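You operate a simulated robot arm through the tools that you are given. There is no shell and no other tool. Be economical: measure what you need, move in short steps, check, and stop when the job is done.

Carry out the task below with a simulated robot arm. There is one attempt and no reset: what you move stays moved.

TASK
Add one dose of honey to the tea in the paper cup, stand it in the sleeve and lid it.
Fine: switch the big doser on and leave it on; no other key; the sleeve on the counter.
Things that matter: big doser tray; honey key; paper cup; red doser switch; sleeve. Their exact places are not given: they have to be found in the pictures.

It is judged by the outcome, as a careful person would: the job done as asked, and still so three seconds after it is handed in. It fails if anything else is knocked over, pushed out of place, dropped, spilled or broken. Lids that push on must go on centred and level and be pressed home; caps that screw on are set level and turned clockwise until they are tight.

THE ROBOT
A 7-joint arm with a fingered hand on a trunk, on a base that drives. Base frame: it is fixed to the floor where the robot stands at the start and does not move with it; the origin is under the middle of the robot, x ahead of it, y to its left, z up; the surface under the hand at the start is at about z = 950. Readings come in mm, degrees, newtons and seconds.
Its first joint turns from -166.0 to 166.0 degrees. Places, roughly: big doser tray [1100, -200, 1000]; honey key [1000, -300, 1200]; red doser switch [1100, 0, 1200]; sleeve [900, -100, 900]. Payload 4.7 kg.
The TCP is the grasp point between the finger pads, 36 mm short of the fingertips. In the tool frame z runs along the fingers and y along their closing line. Largest opening 120 mm; the body of the gripper starts 42 mm behind the TCP. The gripper is a hand of 5 fingers: y runs from the thumb to the fingers, the wrist lies at [-18, -122, -210] in the tool frame.
Orientation is that of the tool frame in the base frame, as [roll, pitch, yaw] about the fixed x, y, z axes, in that order (R = Rz(yaw) Ry(pitch) Rx(roll)). With the fingers straight down and the wrist toward the robot, the tool's x, y and z point along [0, 1, 0], [1, 0, 0] and [0, 0, -1] of the base frame.

THE INTERFACE
- The arm moves only by the tool jog_arm. Its argument "deltas" is a list of rows, each a list of 6 numbers: the shift along the tool's x, y, z in mm, then the turn, a rotation vector about the tool's x, y, z in degrees. In form: [[x, y, z, rx, ry, rz], ...]. A call has 1 to 20 rows; each row shifts and turns the commanded pose from where the row before left it, along the tool's axes as they then stand. Each row takes 0.2 s and may step no farther than 50 mm and 8.6 degrees from the row before; otherwise, the whole call is refused. A pose out of reach is approached as far as the arm can. The call stops where the force on the tool passes 40 N (or 10 N more than at its start, if that is more) or the arm is blocked; 0.2 s more then pass. In this call time passes only in rows, and 0.2 s behind the last. The reply holds the time, the measured pose of the TCP, the force on the tool along the base axes, the opening and the grip force, in the units named above and with some noise, with the torque about the TCP (base axes, N m) and any sound that the robot's microphone picked up, and new pictures: "show" is both (left out), scene, wrist or none.
- Cameras (640 x 400 px; columns grow to the right, rows downward): "scene" is now at [-262.8, 57.8, 1268.5]; the picture's right is [-0.28, -0.96, 0.00], its down [-0.08, 0.02, -1.00] and it looks along [0.96, -0.28, -0.08] (base axes); focal length 255 px, centre (320, 200). "wrist" rides on the gripper at [73, -91, -143] in the tool frame; the picture's right is [-0.80, 0.28, -0.53], its down [-0.53, -0.73, 0.42] and it looks along [-0.27, 0.62, 0.74] (tool axes); focal length 234 px, centre (320, 200).
- base_move(legs): drives the robot by 1 to 6 legs, each [ahead, turn to the left] in mm and degrees, along the robot's own axes; the way and the turn of a leg run together, so that a leg with both is an arc; at most 1500 mm and 180 degrees a leg. The arm and the cameras ride along, it lands a little off, and it stops where it bumps. It gives what a move gives, and a new picture of the scene camera.
- curl_fingers(index, middle, ring, little, thumb_bend, thumb_turn): sets how far each is bent, from 0 (flat) to 1 (curled in); at 0.3 the hand is open as for a grip, at 0.7 the pads meet at the TCP. One left out holds its place. A second passes; each finger stops where it meets its share of the squeeze, and holds until it gets a number again. It is the only way to open and close the hand. It gives what a move gives, with no picture; readings hold the bend of each and the force on index, middle, ring, little, thumb and palm. thumb_turn goes from beside the hand (0) to across from the fingers (1), as for a grip.
- turn_head(pan, tilt): turns the head with the scene camera to pan (to the left, within 143 degrees either way) and tilt (down, from -29 to 69), counted from straight ahead of the robot. It gives what a move gives, and a new picture of the scene camera.
- pixel_to_xyz(camera, pixels): there is no depth. For up to 12 entries [column, row, z] of the newest picture of that camera ("zoom" is the newest enlarged one), the place [x, y] in the base frame at which the ray of that pixel passes the height z, good to about 3 mm, but the place of the scene camera against the robot may be out by one fixed shift of up to 25 mm in any direction. No time passes.
- close_up(camera, box): a new picture of the part [left, top, right, bottom] of that camera's present view, enlarged. No time passes.
- hand_in(): hands the job in; it is judged then, once.

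Go step by step. Measure first, check grasps and placings, and put right what went wrong. The budget is 80 turns and 260 pictures, counting those below and the enlarged ones. Unless the task says otherwise, let go and move clear before handing in, and close with one line.

The tools are called after "Call:" as name(argument=value, ...) on one line, values as JSON. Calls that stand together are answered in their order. jog_arm: Moves the arm, as the interface text tells. Its arguments: {"type":"object","properties":{"deltas":{"type":"array"},"show":{"type":"string","enum":["both","scene","wrist","none"]}},"required":["deltas"]} The other tools are called the same way: curl_fingers (index, middle, ring, little, thumb_bend, thumb_turn) moves the fingers one by one; base_move (legs) drives the base; turn_head (pan, tilt) turns the head that bears the scene camera; pixel_to_xyz (camera, pixels) gives the place at which the rays of pixels pass given heights; close_up (camera, box) takes an enlarged picture of a part of a camera's view; hand_in () hands the job in.

At the start:

```text
time: 0.0
eef_pos: [810.8, -212.2, 999.2]
orientation: [-179.9, 0.0, 90.0]
ft_force: [-0.1, 0.4, 0.5]
torque: [0.02, 0.0, 0.01]
grip_width: 119.5
grip_force: 0.1
shape: jaw
bend: [0.3, 0.3, 0.3, 0.3, 0.3, 0.98]
finger forces: [0.1, 0.1, 0.1, 0.1, 0.0, 0.0]
robot x, y, heading: [-0.4, 1.3, -0.1]
head pan, tilt: [-16.4, 4.8]
```

scene: 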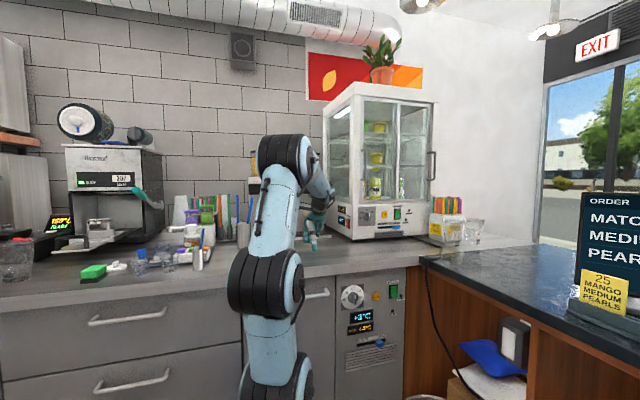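
wrist: 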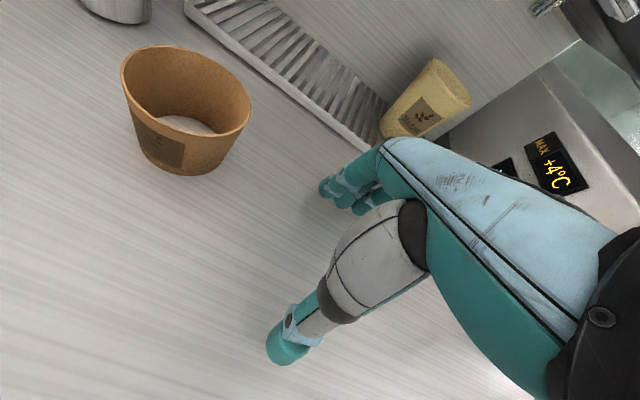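

The arm hides the middle of the scene; the wrist picture shows the brown sleeve at (185,110), a drip tray with a yellow paper cup at (430,100). I'll enlarge both views.

Call:
close_up(camera="scene", box=[160, 120, 340, 280])

Call:
close_up(camera="scene", box=[300, 80, 500, 260])

Call:
close_up(camera="scene", box=[0, 80, 240, 300])

```text
2.50 times, centred on (250, 200) of scene
```

zoom: 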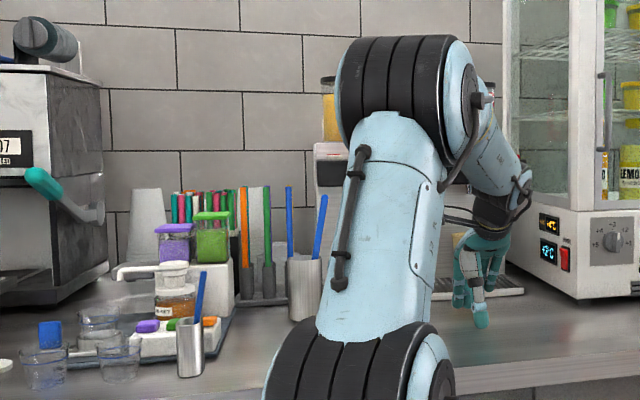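

```text
2.22 times, centred on (400, 170) of scene
```

zoom: 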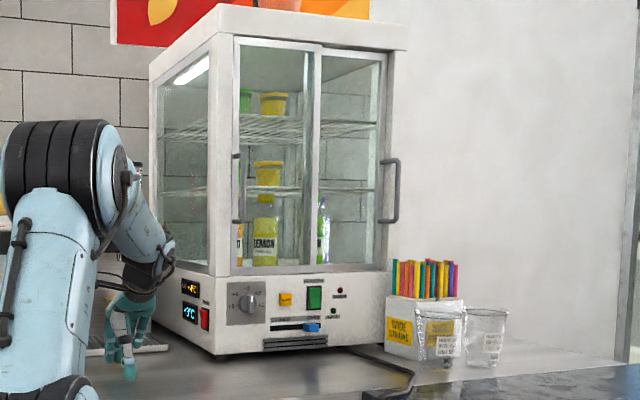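

```text
1.82 times, centred on (120, 190) of scene
```

zoom: 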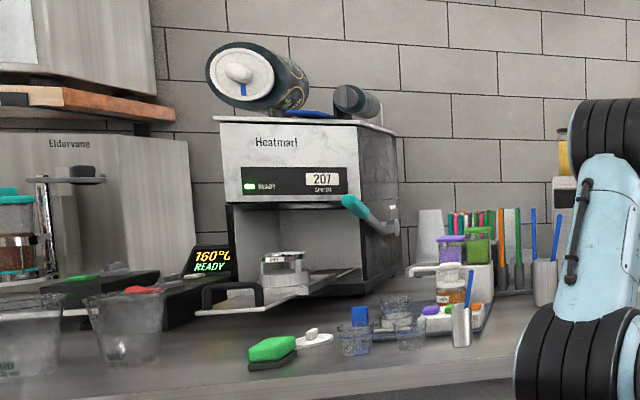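

The doser sits behind the arm. I'll raise the hand and draw it back and right to uncover it.

Call:
jog_arm(deltas=[[0, -40, -40, 0, 0, 0], [0, -45, -20, 0, 0, 0], [0, -45, -20, 0, 0, 0], [0, -45, -20, 0, 0, 0], [0, -45, 0, 0, 0, 0], [-30, -35, 0, 0, 0, 0], [-48, 0, 0, 0, 0, 0], [-48, 0, 0, 0, 0, 0], [-48, 0, 0, 0, 0, 0], [-48, 0, 0, 0, 0, 0], [-48, 0, 0, 0, 0, 0]])

```text
refused: row 1 steps farther than a row can; nothing moved
```

Call:
jog_arm(deltas=[[0, -30, -35, 0, 0, 0], [0, -45, -20, 0, 0, 0], [0, -45, -20, 0, 0, 0], [0, -45, -20, 0, 0, 0], [0, -45, 0, 0, 0, 0], [-30, -35, 0, 0, 0, 0], [-48, 0, 0, 0, 0, 0], [-48, 0, 0, 0, 0, 0], [-48, 0, 0, 0, 0, 0], [-48, 0, 0, 0, 0, 0], [-48, 0, 0, 0, 0, 0]])

```text
time: 2.4
eef_pos: [565.0, -481.6, 1097.7]
orientation: [179.9, 0.3, 89.9]
ft_force: [-0.3, 0.4, 0.6]
torque: [-0.1, -0.02, 0.05]
grip_width: 119.5
grip_force: 0.0
shape: jaw
bend: [0.3, 0.3, 0.3, 0.3, 0.3, 0.98]
finger forces: [0.0, 0.0, 0.1, 0.1, 0.0, 0.0]
robot x, y, heading: [-0.9, 3.8, -0.3]
head pan, tilt: [-16.4, 4.8]
```

scene: 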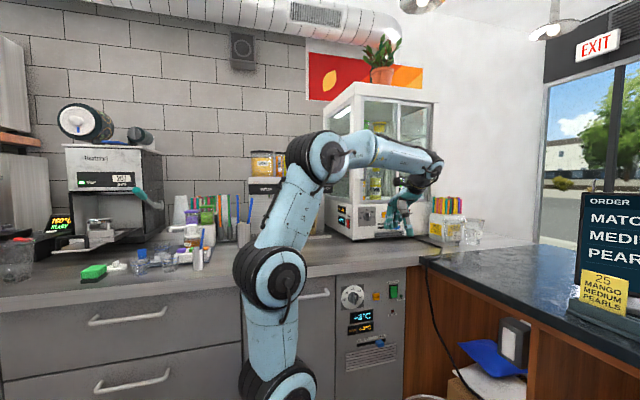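
wrist: 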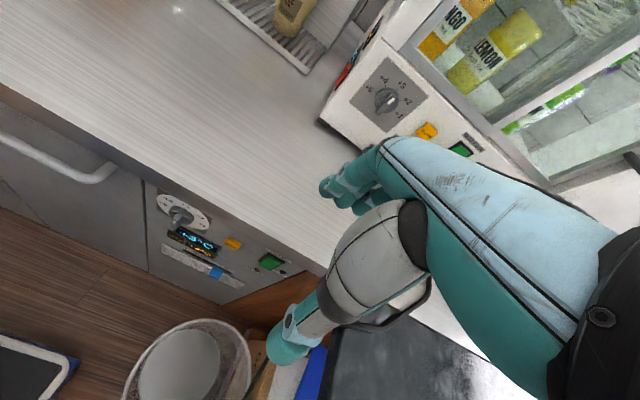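

The doser is still hidden in the scene view. I'll use the wrist camera: shift the hand left and up and tilt it to look forward at the doser.

Call:
jog_arm(deltas=[[45, 0, -15, 0, 0, 0], [45, 0, -15, 0, 0, 0], [45, 0, -15, 0, 0, 0], [45, 0, -15, 0, 0, 0], [45, 0, -15, 0, 0, 0], [45, 0, -15, 0, 0, 0], [45, 0, 0, -8, 0, 0], [45, 0, 0, -8, 0, 0], [0, 0, 0, -8, 0, 0], [0, 0, 0, -8, 0, 0], [0, 0, 0, -8, 0, 0]])

```text
time: 4.8
eef_pos: [564.2, -122.4, 1184.7]
orientation: [139.9, 0.0, 90.0]
ft_force: [0.1, -0.5, 0.2]
torque: [0.0, 0.0, 0.0]
grip_width: 119.9
grip_force: 0.1
shape: jaw
bend: [0.3, 0.3, 0.3, 0.3, 0.3, 0.98]
finger forces: [0.0, 0.0, 0.0, 0.0, 0.1, 0.0]
robot x, y, heading: [1.4, 1.5, -0.0]
head pan, tilt: [-16.4, 4.8]
```

scene: 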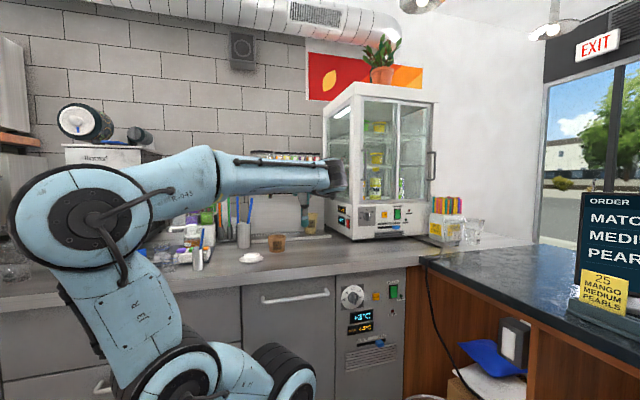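
wrist: 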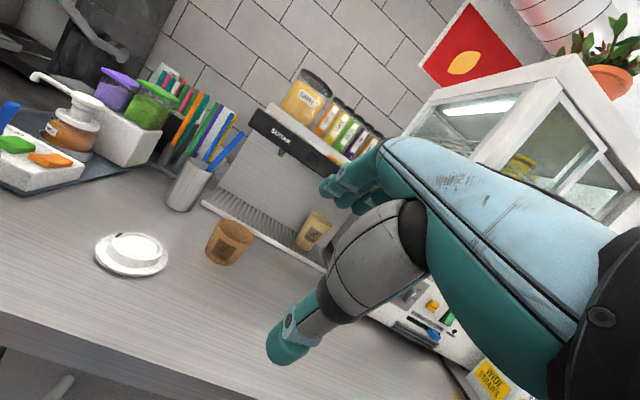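

The elbow flipped aside: the scene now shows cup, sleeve (277,242) and lid (250,258); wrist shows the doser at (300,130). I'll enlarge both.

Call:
close_up(camera="wrist", box=[180, 50, 400, 190])

Call:
close_up(camera="scene", box=[170, 140, 360, 280])

Call:
close_up(camera="wrist", box=[60, 190, 380, 290])

```text
2.86 times, centred on (290, 120) of wrist
```

zoom: 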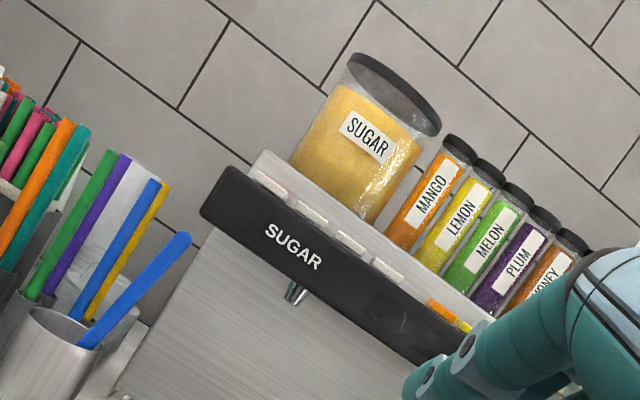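

```text
2.86 times, centred on (265, 210) of scene
```

zoom: 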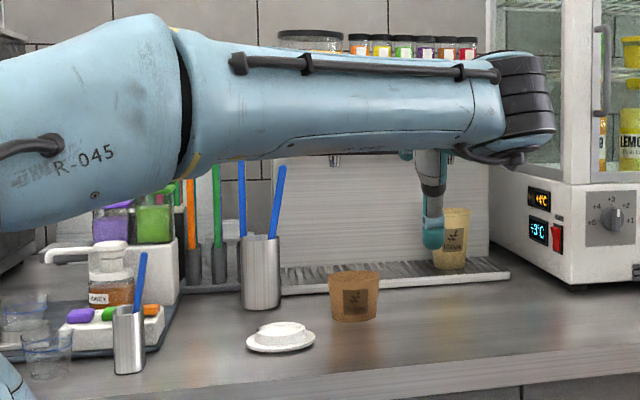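

```text
2.00 times, centred on (220, 240) of wrist
```

zoom: 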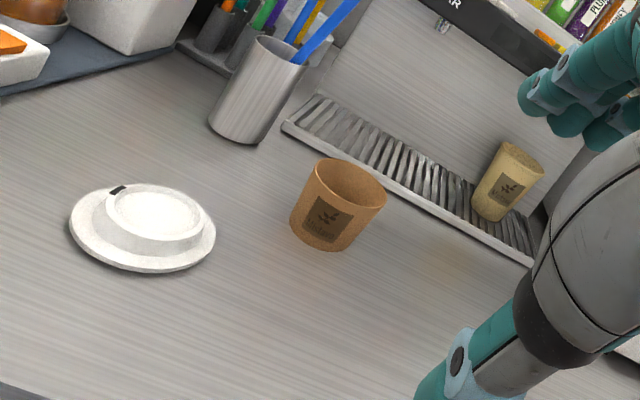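

The doser has a sugar nozzle at left and syrup jars at right; keys are behind the hand. I'll shift right and up to see its panel.

Call:
jog_arm(deltas=[[-40, 0, 0, 0, 0, 0], [-40, 0, 0, 0, 0, 0], [-40, 0, 0, 0, 0, 0], [-40, 0, 0, 0, 0, 0], [0, 25, -31, 0, 0, 0], [0, 25, -31, 0, 0, 0], [0, 25, -31, 0, 0, 0], [0, 25, -31, 0, 0, 0]])

```text
time: 6.6
eef_pos: [562.5, -282.1, 1342.2]
orientation: [140.0, 0.0, 89.9]
ft_force: [0.0, -0.2, 0.3]
torque: [0.07, 0.02, 0.04]
grip_width: 119.9
grip_force: 0.0
shape: jaw
bend: [0.3, 0.3, 0.3, 0.3, 0.3, 0.98]
finger forces: [0.0, 0.0, 0.0, 0.1, 0.0, 0.0]
robot x, y, heading: [-0.7, -0.8, 0.4]
head pan, tilt: [-16.4, 4.8]
```

scene: 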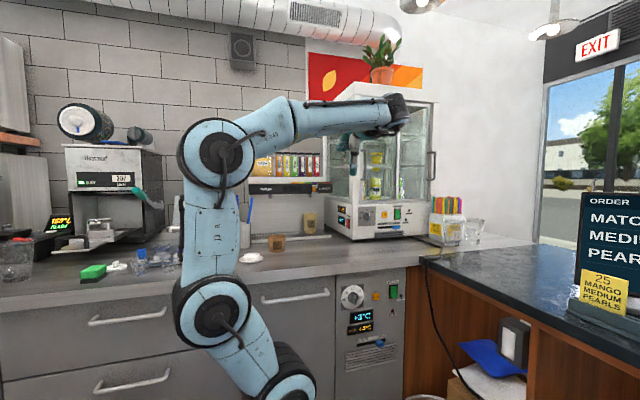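
wrist: 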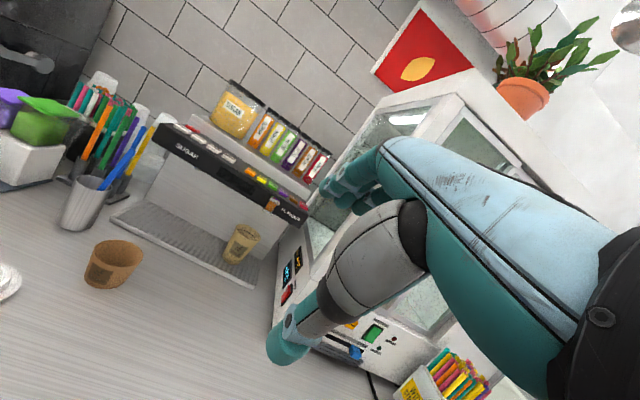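

Now the whole doser is visible in both pictures (scene 250-330 × 150-250; wrist 120-330 × 90-290). Enlarging.

Call:
close_up(camera="wrist", box=[150, 70, 340, 220])

Call:
close_up(camera="scene", box=[240, 140, 340, 210])

Call:
close_up(camera="scene", box=[235, 200, 345, 270])

```text
2.67 times, centred on (245, 145) of wrist
```

zoom: 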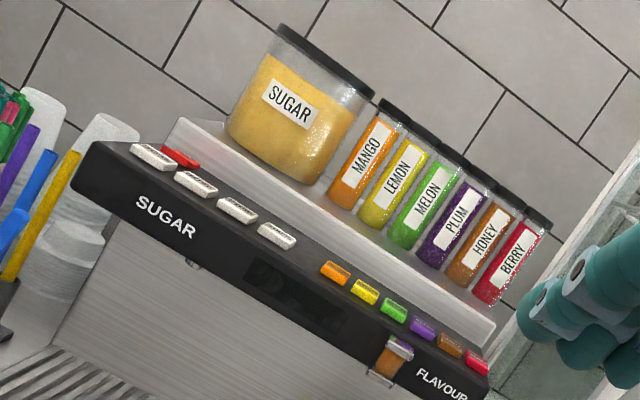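

```text
5.71 times, centred on (290, 175) of scene
```

zoom: 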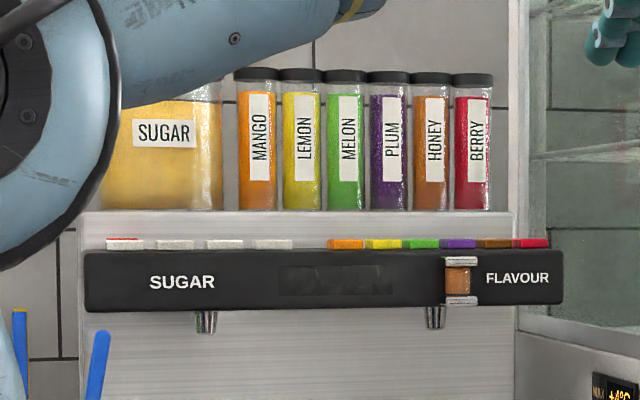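

```text
5.71 times, centred on (290, 235) of scene
```

zoom: 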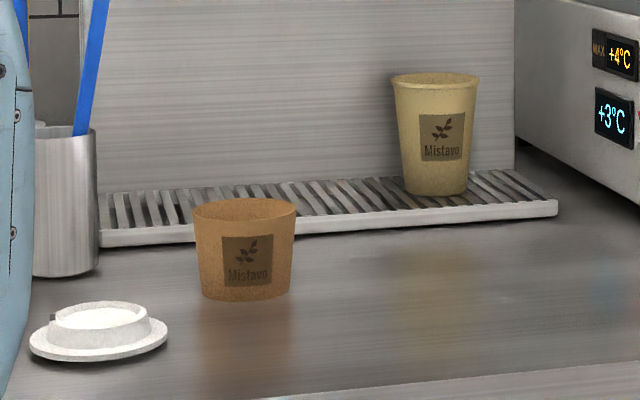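

Honey key is the brown one at zoom (497,243), next to plum and berry; the red switch sits behind the leftmost white key. I'll zoom with the wrist camera and take rays for triangulation.

Call:
close_up(camera="wrist", box=[240, 150, 340, 230])

Call:
close_up(camera="wrist", box=[160, 100, 240, 150])

Call:
close_up(camera="wrist", box=[200, 190, 300, 280])

```text
5.00 times, centred on (290, 190) of wrist
```

zoom: 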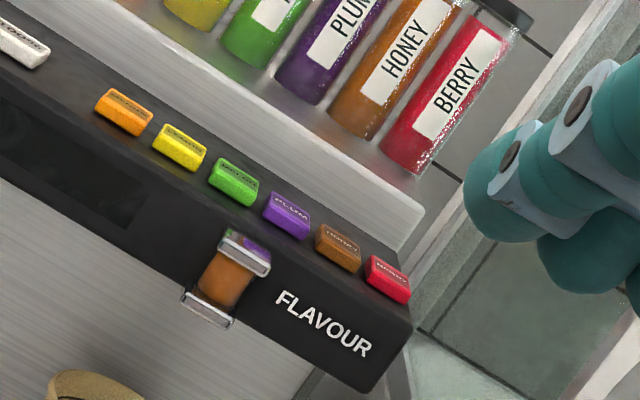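

```text
8.00 times, centred on (200, 125) of wrist
```

zoom: 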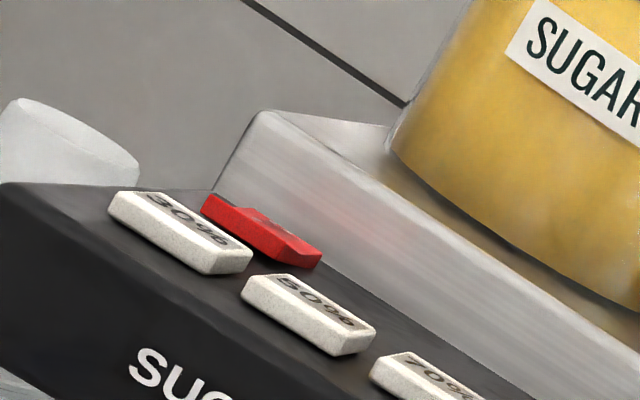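

```text
4.44 times, centred on (250, 235) of wrist
```

zoom: 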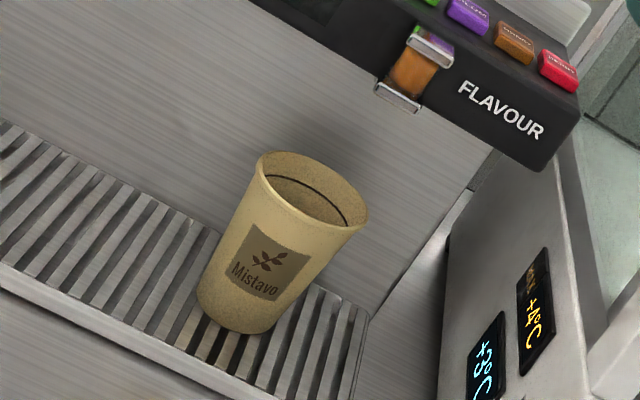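

Taking rays from this pose for the honey key (294,198), the switch (192.8,129), cup rim (248.5,232.8), sleeve and lid.

Call:
pixel_to_xyz(camera="wrist", pixels=[[294, 198, 1150], [294, 198, 1250], [192.8, 129, 1150], [192.8, 129, 1250], [248.5, 232.8, 1050], [248.5, 232.8, 1100], [116, 250, 1000], [116, 250, 1050], [103, 282, 950], [232.7, 259.8, 960], [303.4, 205.6, 1150], [283.4, 192.6, 1150]])

Call:
close_up(camera="wrist", box=[60, 220, 180, 300])

Call:
pixel_to_xyz(camera="scene", pixels=[[310, 234, 960], [310, 214, 1060], [277, 252, 950], [277, 236, 1030], [250, 258, 950], [321, 182, 1150], [256, 182, 1150]])

```text
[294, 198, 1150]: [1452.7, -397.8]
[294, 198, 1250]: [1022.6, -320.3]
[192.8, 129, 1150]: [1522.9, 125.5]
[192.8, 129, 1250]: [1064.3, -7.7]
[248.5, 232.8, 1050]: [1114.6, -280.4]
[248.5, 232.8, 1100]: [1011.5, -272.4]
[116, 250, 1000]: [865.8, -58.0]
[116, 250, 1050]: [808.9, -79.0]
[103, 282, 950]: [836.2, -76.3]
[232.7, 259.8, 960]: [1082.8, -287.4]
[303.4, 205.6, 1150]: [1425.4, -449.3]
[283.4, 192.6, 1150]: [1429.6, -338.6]
```

```text
5.00 times, centred on (120, 260) of wrist
```

zoom: 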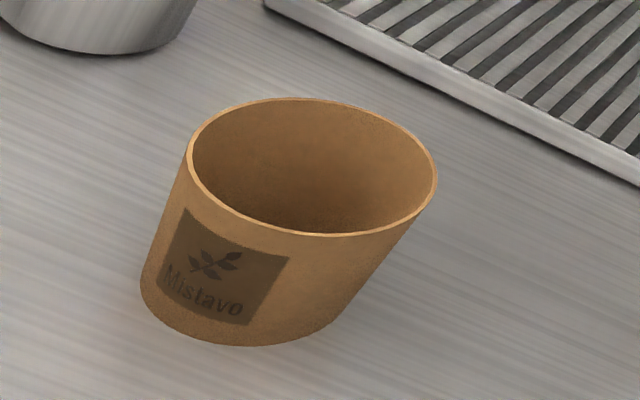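

```text
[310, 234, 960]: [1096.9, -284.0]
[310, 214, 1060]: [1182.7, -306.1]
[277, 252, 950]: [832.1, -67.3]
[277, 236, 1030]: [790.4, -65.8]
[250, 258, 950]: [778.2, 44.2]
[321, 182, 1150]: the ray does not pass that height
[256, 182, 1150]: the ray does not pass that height
```

Keys lie beyond reach from here (~1070 mm), so I must drive forward. First, how near is the counter edge?

Call:
pixel_to_xyz(camera="scene", pixels=[[300, 274, 950], [400, 264, 950], [100, 302, 950], [310, 400, 500]])

Call:
turn_head(pan=0, tilt=55)

```text
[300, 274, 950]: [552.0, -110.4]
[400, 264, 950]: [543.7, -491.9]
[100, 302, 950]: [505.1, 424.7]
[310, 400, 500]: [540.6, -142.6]
```

```text
time: 7.8
eef_pos: [563.4, -281.7, 1343.7]
orientation: [139.9, 0.0, 90.1]
ft_force: [0.3, -0.8, 0.6]
torque: [-0.02, -0.02, -0.03]
grip_width: 119.9
grip_force: 0.0
shape: jaw
bend: [0.3, 0.3, 0.3, 0.3, 0.3, 0.98]
finger forces: [0.1, 0.0, 0.1, 0.1, 0.0, 0.0]
robot x, y, heading: [0.2, 1.5, -0.1]
head pan, tilt: [0.0, 55.0]
```

scene: 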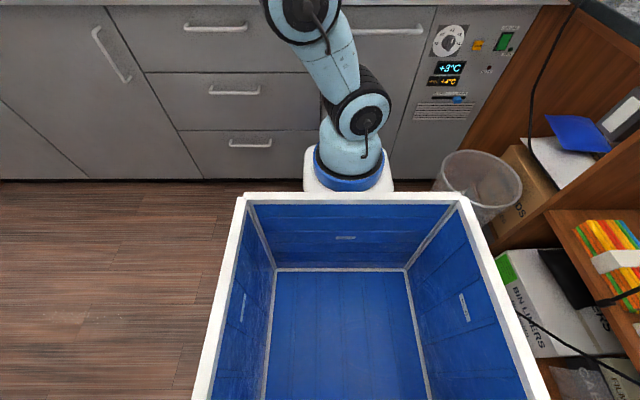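

The robot carries a blue bin behind its arm; a wastebasket stands right (480,190). I check clearances before driving.

Call:
pixel_to_xyz(camera="scene", pixels=[[350, 190, 300], [350, 170, 600], [250, 178, 0], [460, 200, 600], [460, 200, 500], [440, 180, 280], [488, 220, 0], [455, 205, 100], [306, 155, 700], [392, 155, 700], [350, 192, 600]])

```text
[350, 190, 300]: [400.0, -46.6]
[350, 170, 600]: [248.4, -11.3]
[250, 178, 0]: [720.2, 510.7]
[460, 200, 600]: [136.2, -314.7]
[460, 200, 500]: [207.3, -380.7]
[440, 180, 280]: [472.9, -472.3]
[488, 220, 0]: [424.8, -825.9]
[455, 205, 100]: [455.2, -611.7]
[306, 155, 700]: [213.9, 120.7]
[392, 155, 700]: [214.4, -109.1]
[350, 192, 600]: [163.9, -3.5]
```

Wastebasket and box look clear for a straight drive; pedestal front is near x≈200 and the cabinet at ≈550. I drive 230 mm ahead and look level again.

Call:
base_move(legs=[[230, 0]])

Call:
turn_head(pan=-16, tilt=12)

Call:
jog_arm(deltas=[[0, 0, 0, 0, 0, 0]], show="wrist")

```text
time: 9.5
eef_pos: [792.8, -281.1, 1344.3]
orientation: [140.0, -0.1, 90.1]
ft_force: [0.5, 0.4, -0.6]
torque: [0.0, -0.01, 0.0]
grip_width: 120.0
grip_force: 0.2
shape: jaw
bend: [0.3, 0.3, 0.3, 0.3, 0.3, 0.98]
finger forces: [0.1, 0.1, 0.1, 0.0, 0.0, 0.1]
robot x, y, heading: [230.8, -0.6, 0.0]
head pan, tilt: [0.0, 55.0]
```

scene: 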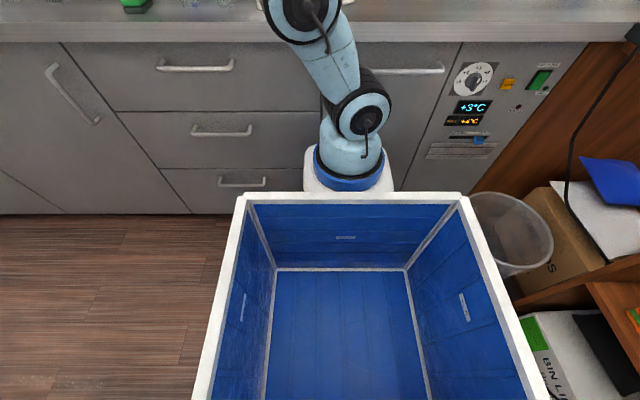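

```text
time: 10.6
eef_pos: [792.1, -282.3, 1343.8]
orientation: [140.1, 0.0, 90.1]
ft_force: [-0.7, 0.4, -0.2]
torque: [0.0, -0.01, 0.0]
grip_width: 119.7
grip_force: 0.0
shape: jaw
bend: [0.3, 0.3, 0.3, 0.3, 0.3, 0.98]
finger forces: [0.0, 0.1, 0.0, 0.0, 0.1, 0.0]
robot x, y, heading: [228.1, -0.6, 0.1]
head pan, tilt: [-16.0, 12.0]
```

scene: 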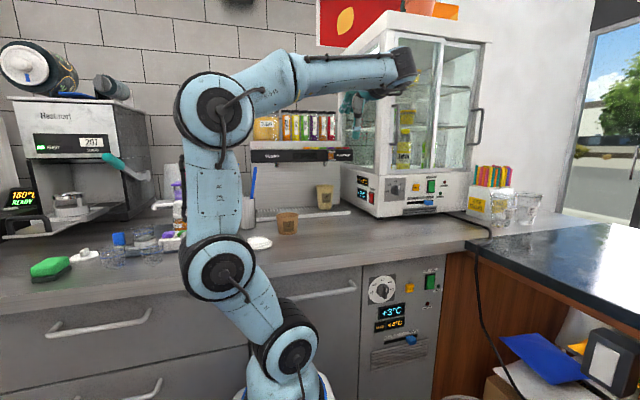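

```text
time: 11.0
eef_pos: [792.6, -280.5, 1343.1]
orientation: [140.0, 0.0, 90.2]
ft_force: [0.5, 0.1, 0.0]
torque: [-0.01, 0.01, -0.03]
grip_width: 119.7
grip_force: 0.1
shape: jaw
bend: [0.3, 0.3, 0.3, 0.3, 0.3, 0.98]
finger forces: [0.0, 0.0, 0.1, 0.0, 0.0, 0.0]
robot x, y, heading: [228.5, -2.9, -0.0]
head pan, tilt: [-16.0, 12.0]
```

wrist: 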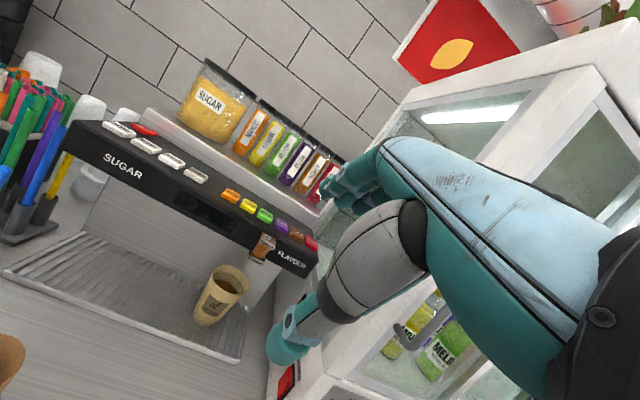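

Moved to x≈228. Zooming on the panel, keys and cup from this second viewpoint.

Call:
close_up(camera="wrist", box=[70, 90, 170, 170])

Call:
close_up(camera="wrist", box=[180, 250, 280, 340])

Call:
close_up(camera="wrist", box=[220, 170, 330, 270])

```text
5.00 times, centred on (120, 130) of wrist
```

zoom: 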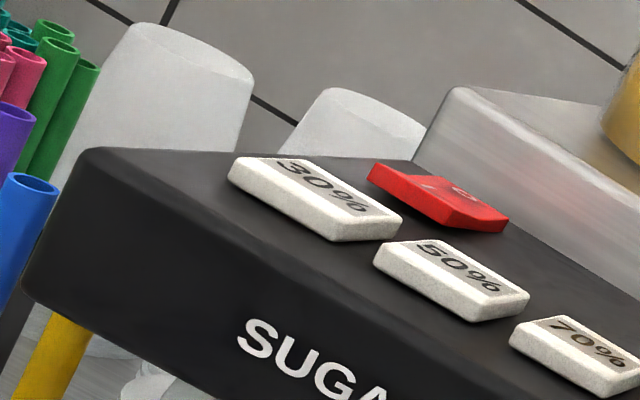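

```text
4.44 times, centred on (230, 295) of wrist
```

zoom: 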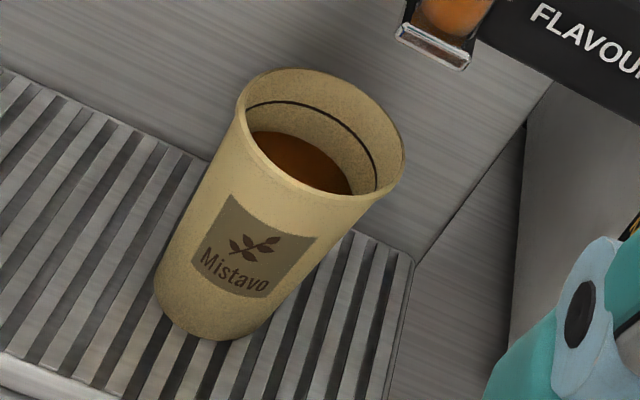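

```text
4.00 times, centred on (275, 220) of wrist
```

zoom: 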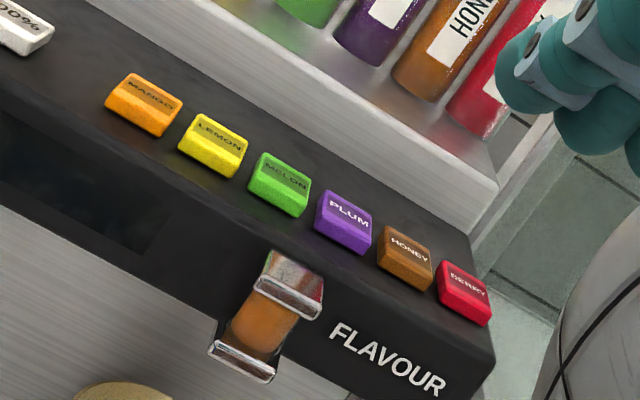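

The switch is a rocker. Taking rays from this view for triangulation.

Call:
pixel_to_xyz(camera="wrist", pixels=[[296.3, 234.5, 1250], [296.3, 234.5, 1200], [144, 129.4, 1250], [144, 129.4, 1200], [119, 129.6, 1250], [311, 243.3, 1250], [280.8, 225.5, 1250], [230.5, 280.4, 1060], [230.5, 280.4, 1100], [263, 248, 1200], [263, 248, 1250], [204, 318, 960]])

Call:
close_up(camera="wrist", box=[124, 115, 164, 140])

```text
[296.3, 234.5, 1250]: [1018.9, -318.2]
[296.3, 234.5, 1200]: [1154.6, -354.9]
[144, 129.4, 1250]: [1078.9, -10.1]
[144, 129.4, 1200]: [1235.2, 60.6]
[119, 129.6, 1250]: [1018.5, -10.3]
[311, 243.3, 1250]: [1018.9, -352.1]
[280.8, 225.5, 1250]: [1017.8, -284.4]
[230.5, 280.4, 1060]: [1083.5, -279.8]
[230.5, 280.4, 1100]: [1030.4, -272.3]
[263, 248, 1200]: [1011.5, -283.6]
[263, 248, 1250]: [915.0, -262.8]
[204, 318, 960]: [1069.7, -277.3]
```

```text
16.00 times, centred on (144, 128) of wrist
```

zoom: 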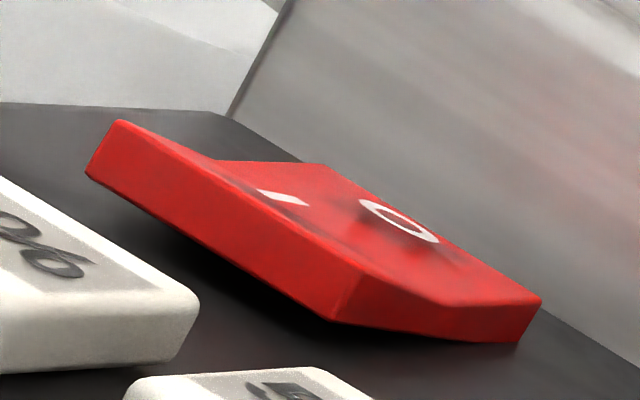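

The rocker's raised half "I" faces front (the near side), "O" is pressed: so I must press the front half to switch on. Keys lie at about x 1018, z 1250, honey y≈-318, switch y≈-10. I form a pointing index finger and look.

Call:
curl_fingers(index=0.6, middle=1, ring=1, little=1, thumb_bend=0.3, thumb_turn=0)

Call:
jog_arm(deltas=[[0, 0, 0, 0, 0, 0]])

Call:
close_up(camera="scene", box=[330, 40, 450, 130])

```text
time: 12.0
eef_pos: [793.1, -280.2, 1344.1]
orientation: [140.0, 0.0, 90.1]
ft_force: [-0.5, 0.1, 0.4]
torque: [-0.01, 0.03, -0.03]
grip_width: 153.4
grip_force: 0.1
shape: fingers
bend: [0.6, 1.0, 1.0, 1.0, 0.3, 0.0]
finger forces: [0.1, 0.0, 0.0, 0.0, 0.1, 0.0]
robot x, y, heading: [230.5, -1.6, 0.2]
head pan, tilt: [-16.0, 12.0]
```

```text
time: 12.4
eef_pos: [793.2, -280.7, 1343.9]
orientation: [140.0, -0.1, 90.2]
ft_force: [0.0, 0.0, -0.4]
torque: [0.03, 0.0, -0.01]
grip_width: 152.8
grip_force: 0.0
shape: fingers
bend: [0.6, 1.0, 1.0, 1.0, 0.3, 0.0]
finger forces: [0.1, 0.0, 0.0, 0.1, 0.1, 0.0]
robot x, y, heading: [231.6, 3.0, -0.2]
head pan, tilt: [-16.0, 12.0]
```

scene: 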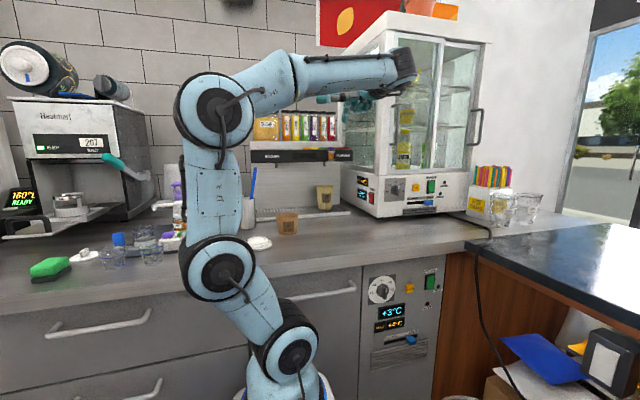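
wrist: 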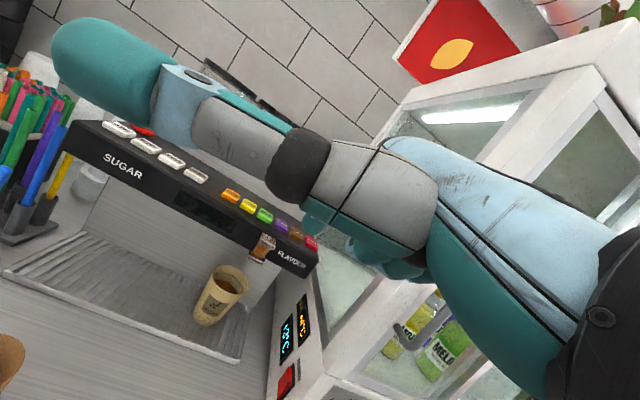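

```text
4.44 times, centred on (390, 85) of scene
```

zoom: 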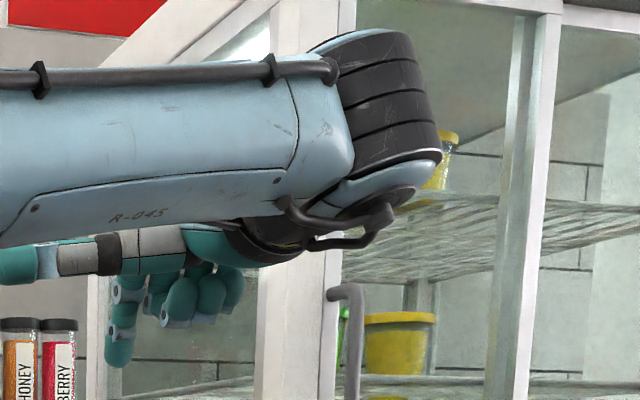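

The thumb at turn 0 sticks out far left and blocks the view (60-200, 50-110). I'll fold it across the palm instead and keep the index more extended.

Call:
curl_fingers(index=0.35, thumb_turn=1, thumb_bend=0.8)

Call:
jog_arm(deltas=[[0, 0, 0, 0, 0, 0]])

Call:
close_up(camera="scene", box=[330, 40, 450, 130])

```text
time: 13.4
eef_pos: [793.0, -279.7, 1343.3]
orientation: [140.0, 0.0, 90.1]
ft_force: [-0.3, -0.4, 0.7]
torque: [0.01, 0.02, 0.03]
grip_width: 34.6
grip_force: 0.1
shape: fingers
bend: [0.35, 1.0, 1.0, 1.0, 0.8, 1.0]
finger forces: [0.1, 0.1, 0.0, 0.0, 0.0, 0.0]
robot x, y, heading: [226.9, 0.9, -0.2]
head pan, tilt: [-16.0, 12.0]
```

```text
time: 13.8
eef_pos: [792.2, -280.3, 1342.6]
orientation: [140.1, 0.0, 90.0]
ft_force: [0.7, 0.3, 0.1]
torque: [-0.04, -0.05, -0.01]
grip_width: 34.9
grip_force: 0.1
shape: fingers
bend: [0.35, 1.0, 1.0, 1.0, 0.8, 1.0]
finger forces: [0.0, 0.0, 0.1, 0.1, 0.0, 0.0]
robot x, y, heading: [229.0, 1.4, -0.0]
head pan, tilt: [-16.0, 12.0]
```

scene: 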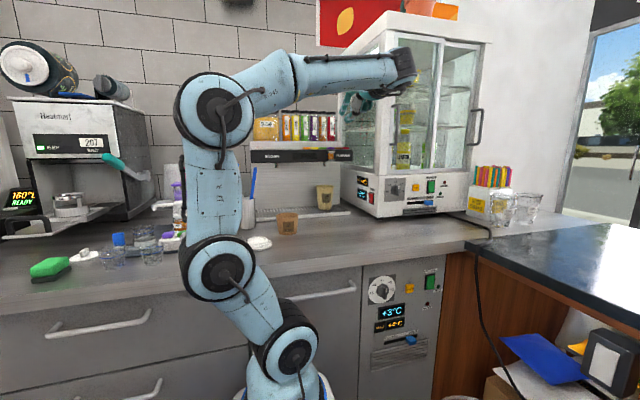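
wrist: 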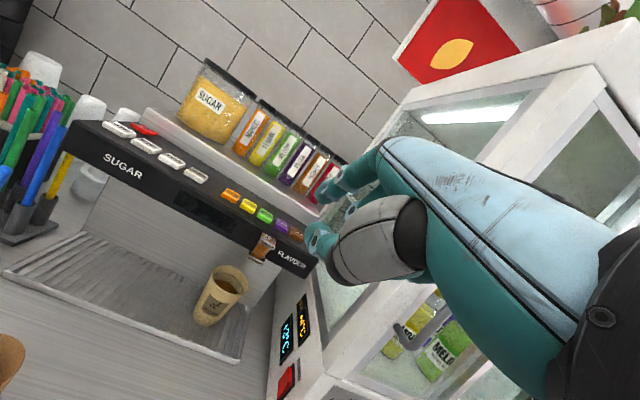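

```text
4.44 times, centred on (390, 85) of scene
```

zoom: 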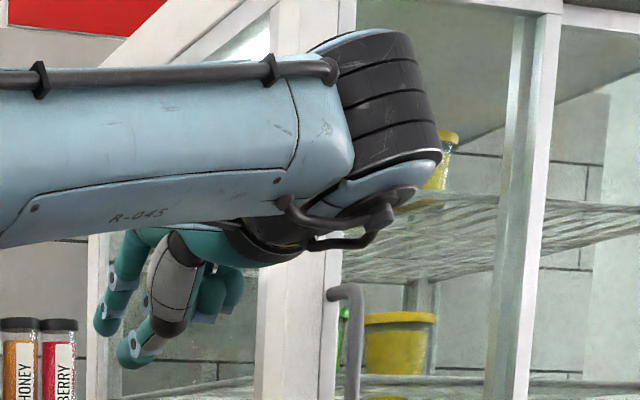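

Measuring the fridge's corners since the hand will work beside it at the honey key; also folding the thumb fully.

Call:
pixel_to_xyz(camera="scene", pixels=[[377, 217, 955], [343, 201, 955], [466, 211, 955], [352, 213, 950], [262, 243, 950], [285, 236, 950], [300, 234, 950], [330, 208, 965]])

Call:
curl_fingers(thumb_bend=1, index=0.3)

Call:
jog_arm(deltas=[[0, 0, 0, 0, 0, 0]], show="wrist")

Call:
close_up(camera="scene", box=[330, 40, 450, 130])

```text
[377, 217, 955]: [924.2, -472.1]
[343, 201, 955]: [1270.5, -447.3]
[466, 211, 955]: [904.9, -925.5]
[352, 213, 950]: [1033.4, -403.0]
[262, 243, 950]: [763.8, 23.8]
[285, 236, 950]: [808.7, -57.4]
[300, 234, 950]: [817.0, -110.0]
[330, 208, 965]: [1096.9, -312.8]
```

```text
time: 14.8
eef_pos: [792.1, -281.5, 1342.5]
orientation: [140.0, -0.1, 90.2]
ft_force: [-0.6, 0.0, -0.5]
torque: [-0.04, 0.02, 0.02]
grip_width: 33.6
grip_force: 0.0
shape: fingers
bend: [0.29, 1.0, 1.0, 1.0, 0.97, 1.0]
finger forces: [0.0, 0.0, 0.0, 0.0, 0.0, 0.0]
robot x, y, heading: [229.7, 1.8, 0.4]
head pan, tilt: [-16.0, 12.0]
```

```text
time: 15.2
eef_pos: [793.1, -281.3, 1342.7]
orientation: [140.0, 0.1, 90.1]
ft_force: [0.6, -0.1, -0.5]
torque: [0.0, 0.0, -0.01]
grip_width: 33.4
grip_force: 0.1
shape: fingers
bend: [0.29, 1.0, 1.0, 1.0, 0.97, 1.0]
finger forces: [0.0, 0.0, 0.0, 0.0, 0.0, 0.0]
robot x, y, heading: [225.0, 4.1, 0.2]
head pan, tilt: [-16.0, 12.0]
```

wrist: 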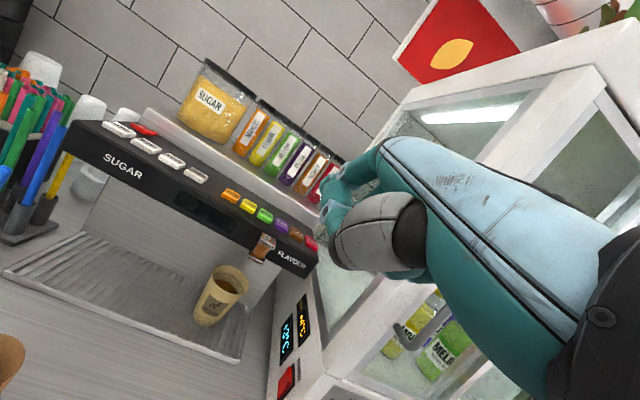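

```text
4.44 times, centred on (390, 85) of scene
```

zoom: 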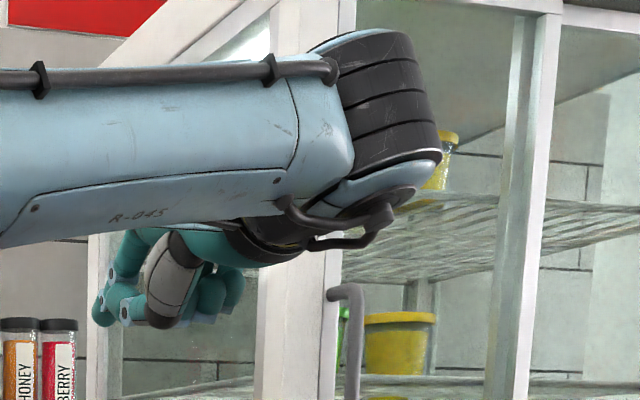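

Fridge wall is at y≈-455, front face x≈920, giving ~40 mm margin at the honey key. I'll lessen the tilt to ~15° so the index is lowest, and check the tip.

Call:
curl_fingers(index=0.42)

Call:
jog_arm(deltas=[[0, 0, 0, 8.3, 0, 0], [0, 0, 0, 8.3, 0, 0], [0, 0, 0, 8.4, 0, 0]])

Call:
close_up(camera="scene", box=[330, 40, 450, 130])

Call:
close_up(camera="wrist", box=[200, 80, 440, 280])

```text
time: 16.2
eef_pos: [792.9, -280.6, 1343.5]
orientation: [140.0, 0.0, 90.1]
ft_force: [0.1, 1.3, 0.1]
torque: [0.02, -0.01, 0.0]
grip_width: 30.5
grip_force: 0.0
shape: fingers
bend: [0.34, 1.0, 1.0, 1.0, 0.97, 1.0]
finger forces: [0.1, 0.0, 0.0, 0.0, 0.0, 0.0]
robot x, y, heading: [229.5, -2.0, 0.1]
head pan, tilt: [-16.0, 12.0]
```

```text
time: 17.0
eef_pos: [793.6, -280.4, 1343.6]
orientation: [165.1, 0.1, 90.1]
ft_force: [0.2, -0.1, 1.2]
torque: [-0.05, -0.02, 0.04]
grip_width: 30.3
grip_force: 0.0
shape: fingers
bend: [0.34, 1.0, 1.0, 1.0, 0.97, 1.0]
finger forces: [0.0, 0.0, 0.0, 0.0, 0.1, 0.0]
robot x, y, heading: [228.0, 2.1, -0.2]
head pan, tilt: [-16.0, 12.0]
```

scene: 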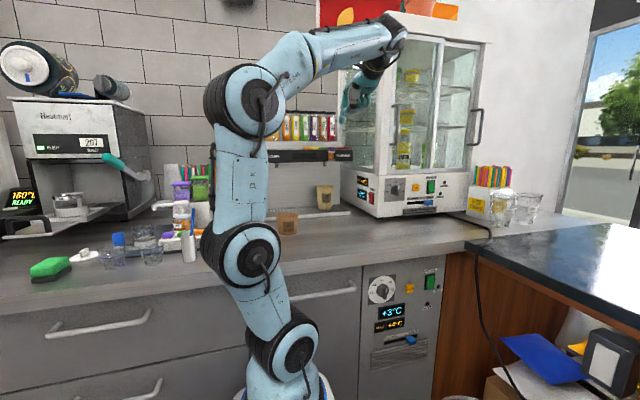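
wrist: 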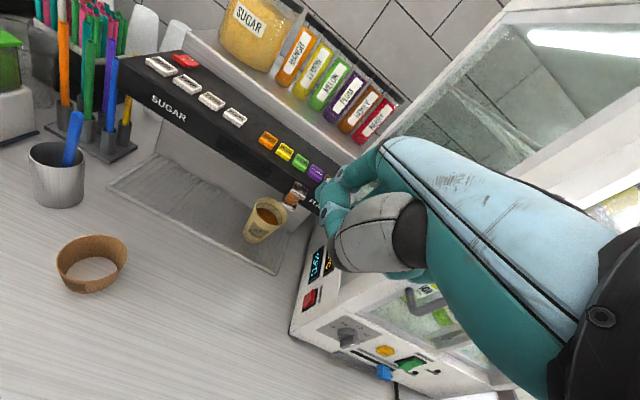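

```text
4.44 times, centred on (390, 85) of scene
```

zoom: 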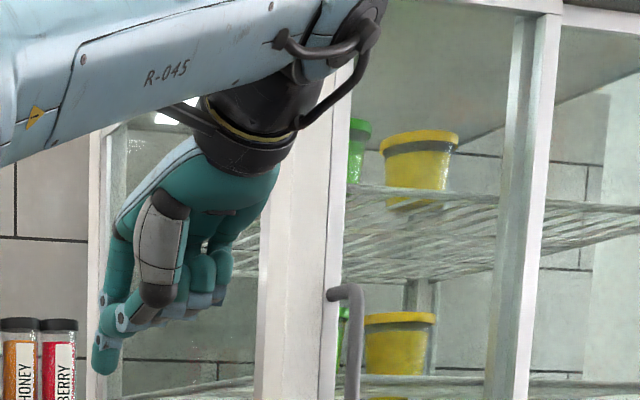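

```text
2.00 times, centred on (320, 180) of wrist
```

zoom: 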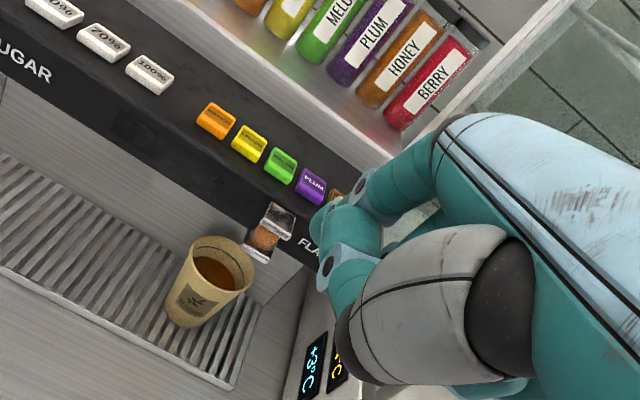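

The index now points down as the lowest part (scene 341.6,123; wrist 321,189). I intersect rays from both cameras for the tip and the keys in this nearer, steeper view.

Call:
pixel_to_xyz(camera="scene", pixels=[[341.6, 122.5, 1320], [341.6, 122.5, 1340]])

Call:
pixel_to_xyz(camera="wrist", pixels=[[321, 189, 1320], [321, 189, 1300], [186, 60, 1255], [186, 60, 1240], [300, 160, 1250], [316.5, 171.5, 1250], [266, 211, 1060], [95, 250, 1020], [267.5, 140, 1250], [285, 222, 1060], [248, 206, 1060]])

Call:
close_up(camera="wrist", box=[140, 40, 220, 90])

```text
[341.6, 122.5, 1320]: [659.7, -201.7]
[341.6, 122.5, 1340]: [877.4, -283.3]
```

```text
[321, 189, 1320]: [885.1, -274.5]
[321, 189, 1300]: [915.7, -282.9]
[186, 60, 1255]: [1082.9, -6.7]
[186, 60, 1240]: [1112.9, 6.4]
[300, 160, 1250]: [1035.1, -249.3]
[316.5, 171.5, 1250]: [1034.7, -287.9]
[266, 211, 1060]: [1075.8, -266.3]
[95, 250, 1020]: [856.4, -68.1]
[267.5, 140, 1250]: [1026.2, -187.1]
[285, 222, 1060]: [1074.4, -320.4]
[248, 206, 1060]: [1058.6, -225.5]
```

```text
8.00 times, centred on (180, 65) of wrist
```

zoom: 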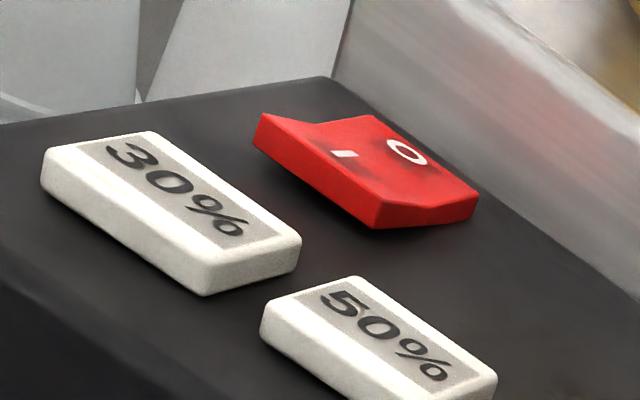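

Tip sits about (+77,+6,-17) from the TCP; honey key is roughly (1030,-320,1245). I move so the tip hovers ~40 mm above it, then check.

Call:
jog_arm(deltas=[[-11.4, 35.8, 20.3, 0, 0, 0], [-11.4, 35.8, 20.3, 0, 0, 0], [-11.4, 35.8, 20.3, 0, 0, 0], [-11.4, 35.8, 20.3, 0, 0, 0]])

Call:
close_up(camera="wrist", box=[200, 80, 440, 280])

Call:
close_up(camera="scene", box=[290, 90, 390, 170])

```text
time: 18.0
eef_pos: [952.8, -325.9, 1302.6]
orientation: [164.8, 0.1, 90.1]
ft_force: [-0.5, 0.5, 1.9]
torque: [-0.06, -0.02, -0.03]
grip_width: 30.2
grip_force: 0.1
shape: fingers
bend: [0.34, 1.0, 1.0, 1.0, 0.97, 1.0]
finger forces: [0.0, 0.0, 0.1, 0.0, 0.0, 0.0]
robot x, y, heading: [231.5, -2.0, 0.3]
head pan, tilt: [-16.0, 12.0]
```

scene: 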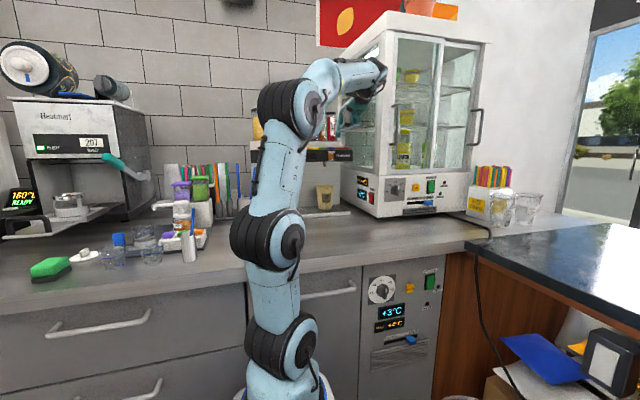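
wrist: 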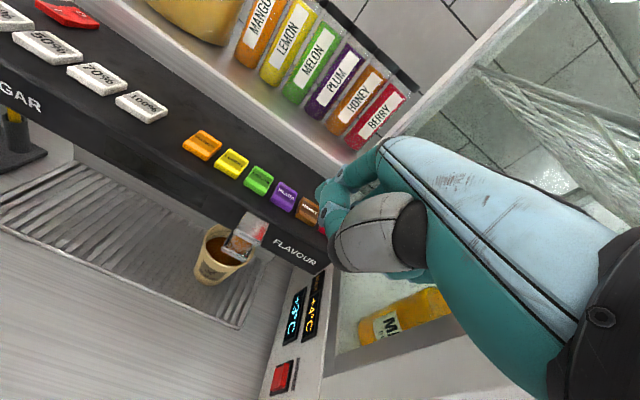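

```text
2.00 times, centred on (320, 180) of wrist
```

zoom: 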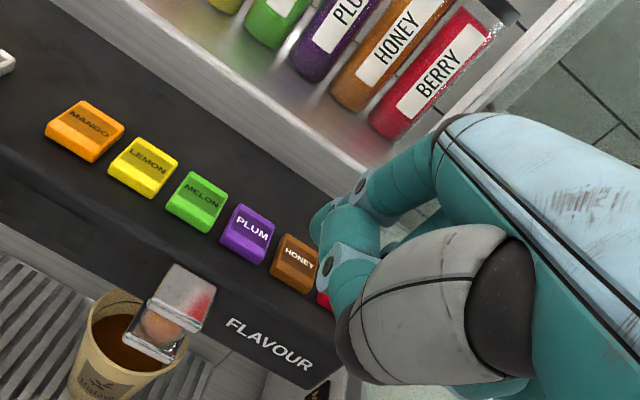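

```text
5.00 times, centred on (340, 130) of scene
```

zoom: 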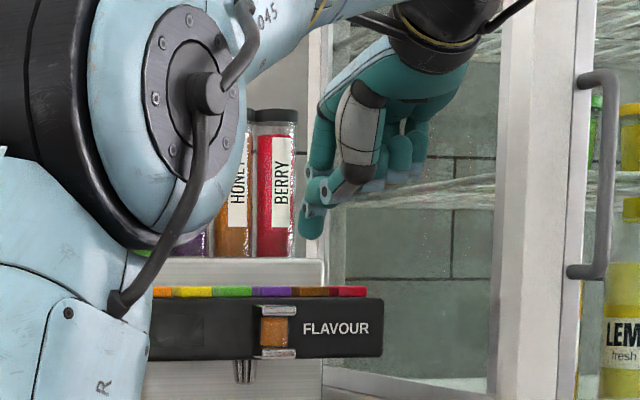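

Tip hovers over the honey key region (scene zoom: tip (308,235), honey key (318,292), ~48 mm below). Computing rays for refined key position.

Call:
pixel_to_xyz(camera="wrist", pixels=[[308.5, 211.5, 1250], [308.5, 211.5, 1230], [284, 196.5, 1240], [203, 145, 1240], [203, 145, 1250], [68, 14, 1240], [320, 191, 1285], [320, 191, 1270]])

Call:
pixel_to_xyz(camera="zoom", pixels=[[318, 292, 1240], [308, 237, 1285], [308, 237, 1280], [350, 292, 1240]])

```text
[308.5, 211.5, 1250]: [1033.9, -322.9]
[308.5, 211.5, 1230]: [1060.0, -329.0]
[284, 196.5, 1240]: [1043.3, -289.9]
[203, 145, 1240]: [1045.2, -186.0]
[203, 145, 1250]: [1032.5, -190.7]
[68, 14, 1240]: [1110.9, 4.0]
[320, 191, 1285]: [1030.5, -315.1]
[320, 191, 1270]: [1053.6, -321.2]
```

```text
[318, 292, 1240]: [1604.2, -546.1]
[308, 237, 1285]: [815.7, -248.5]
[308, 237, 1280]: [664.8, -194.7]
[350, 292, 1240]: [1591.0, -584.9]
```

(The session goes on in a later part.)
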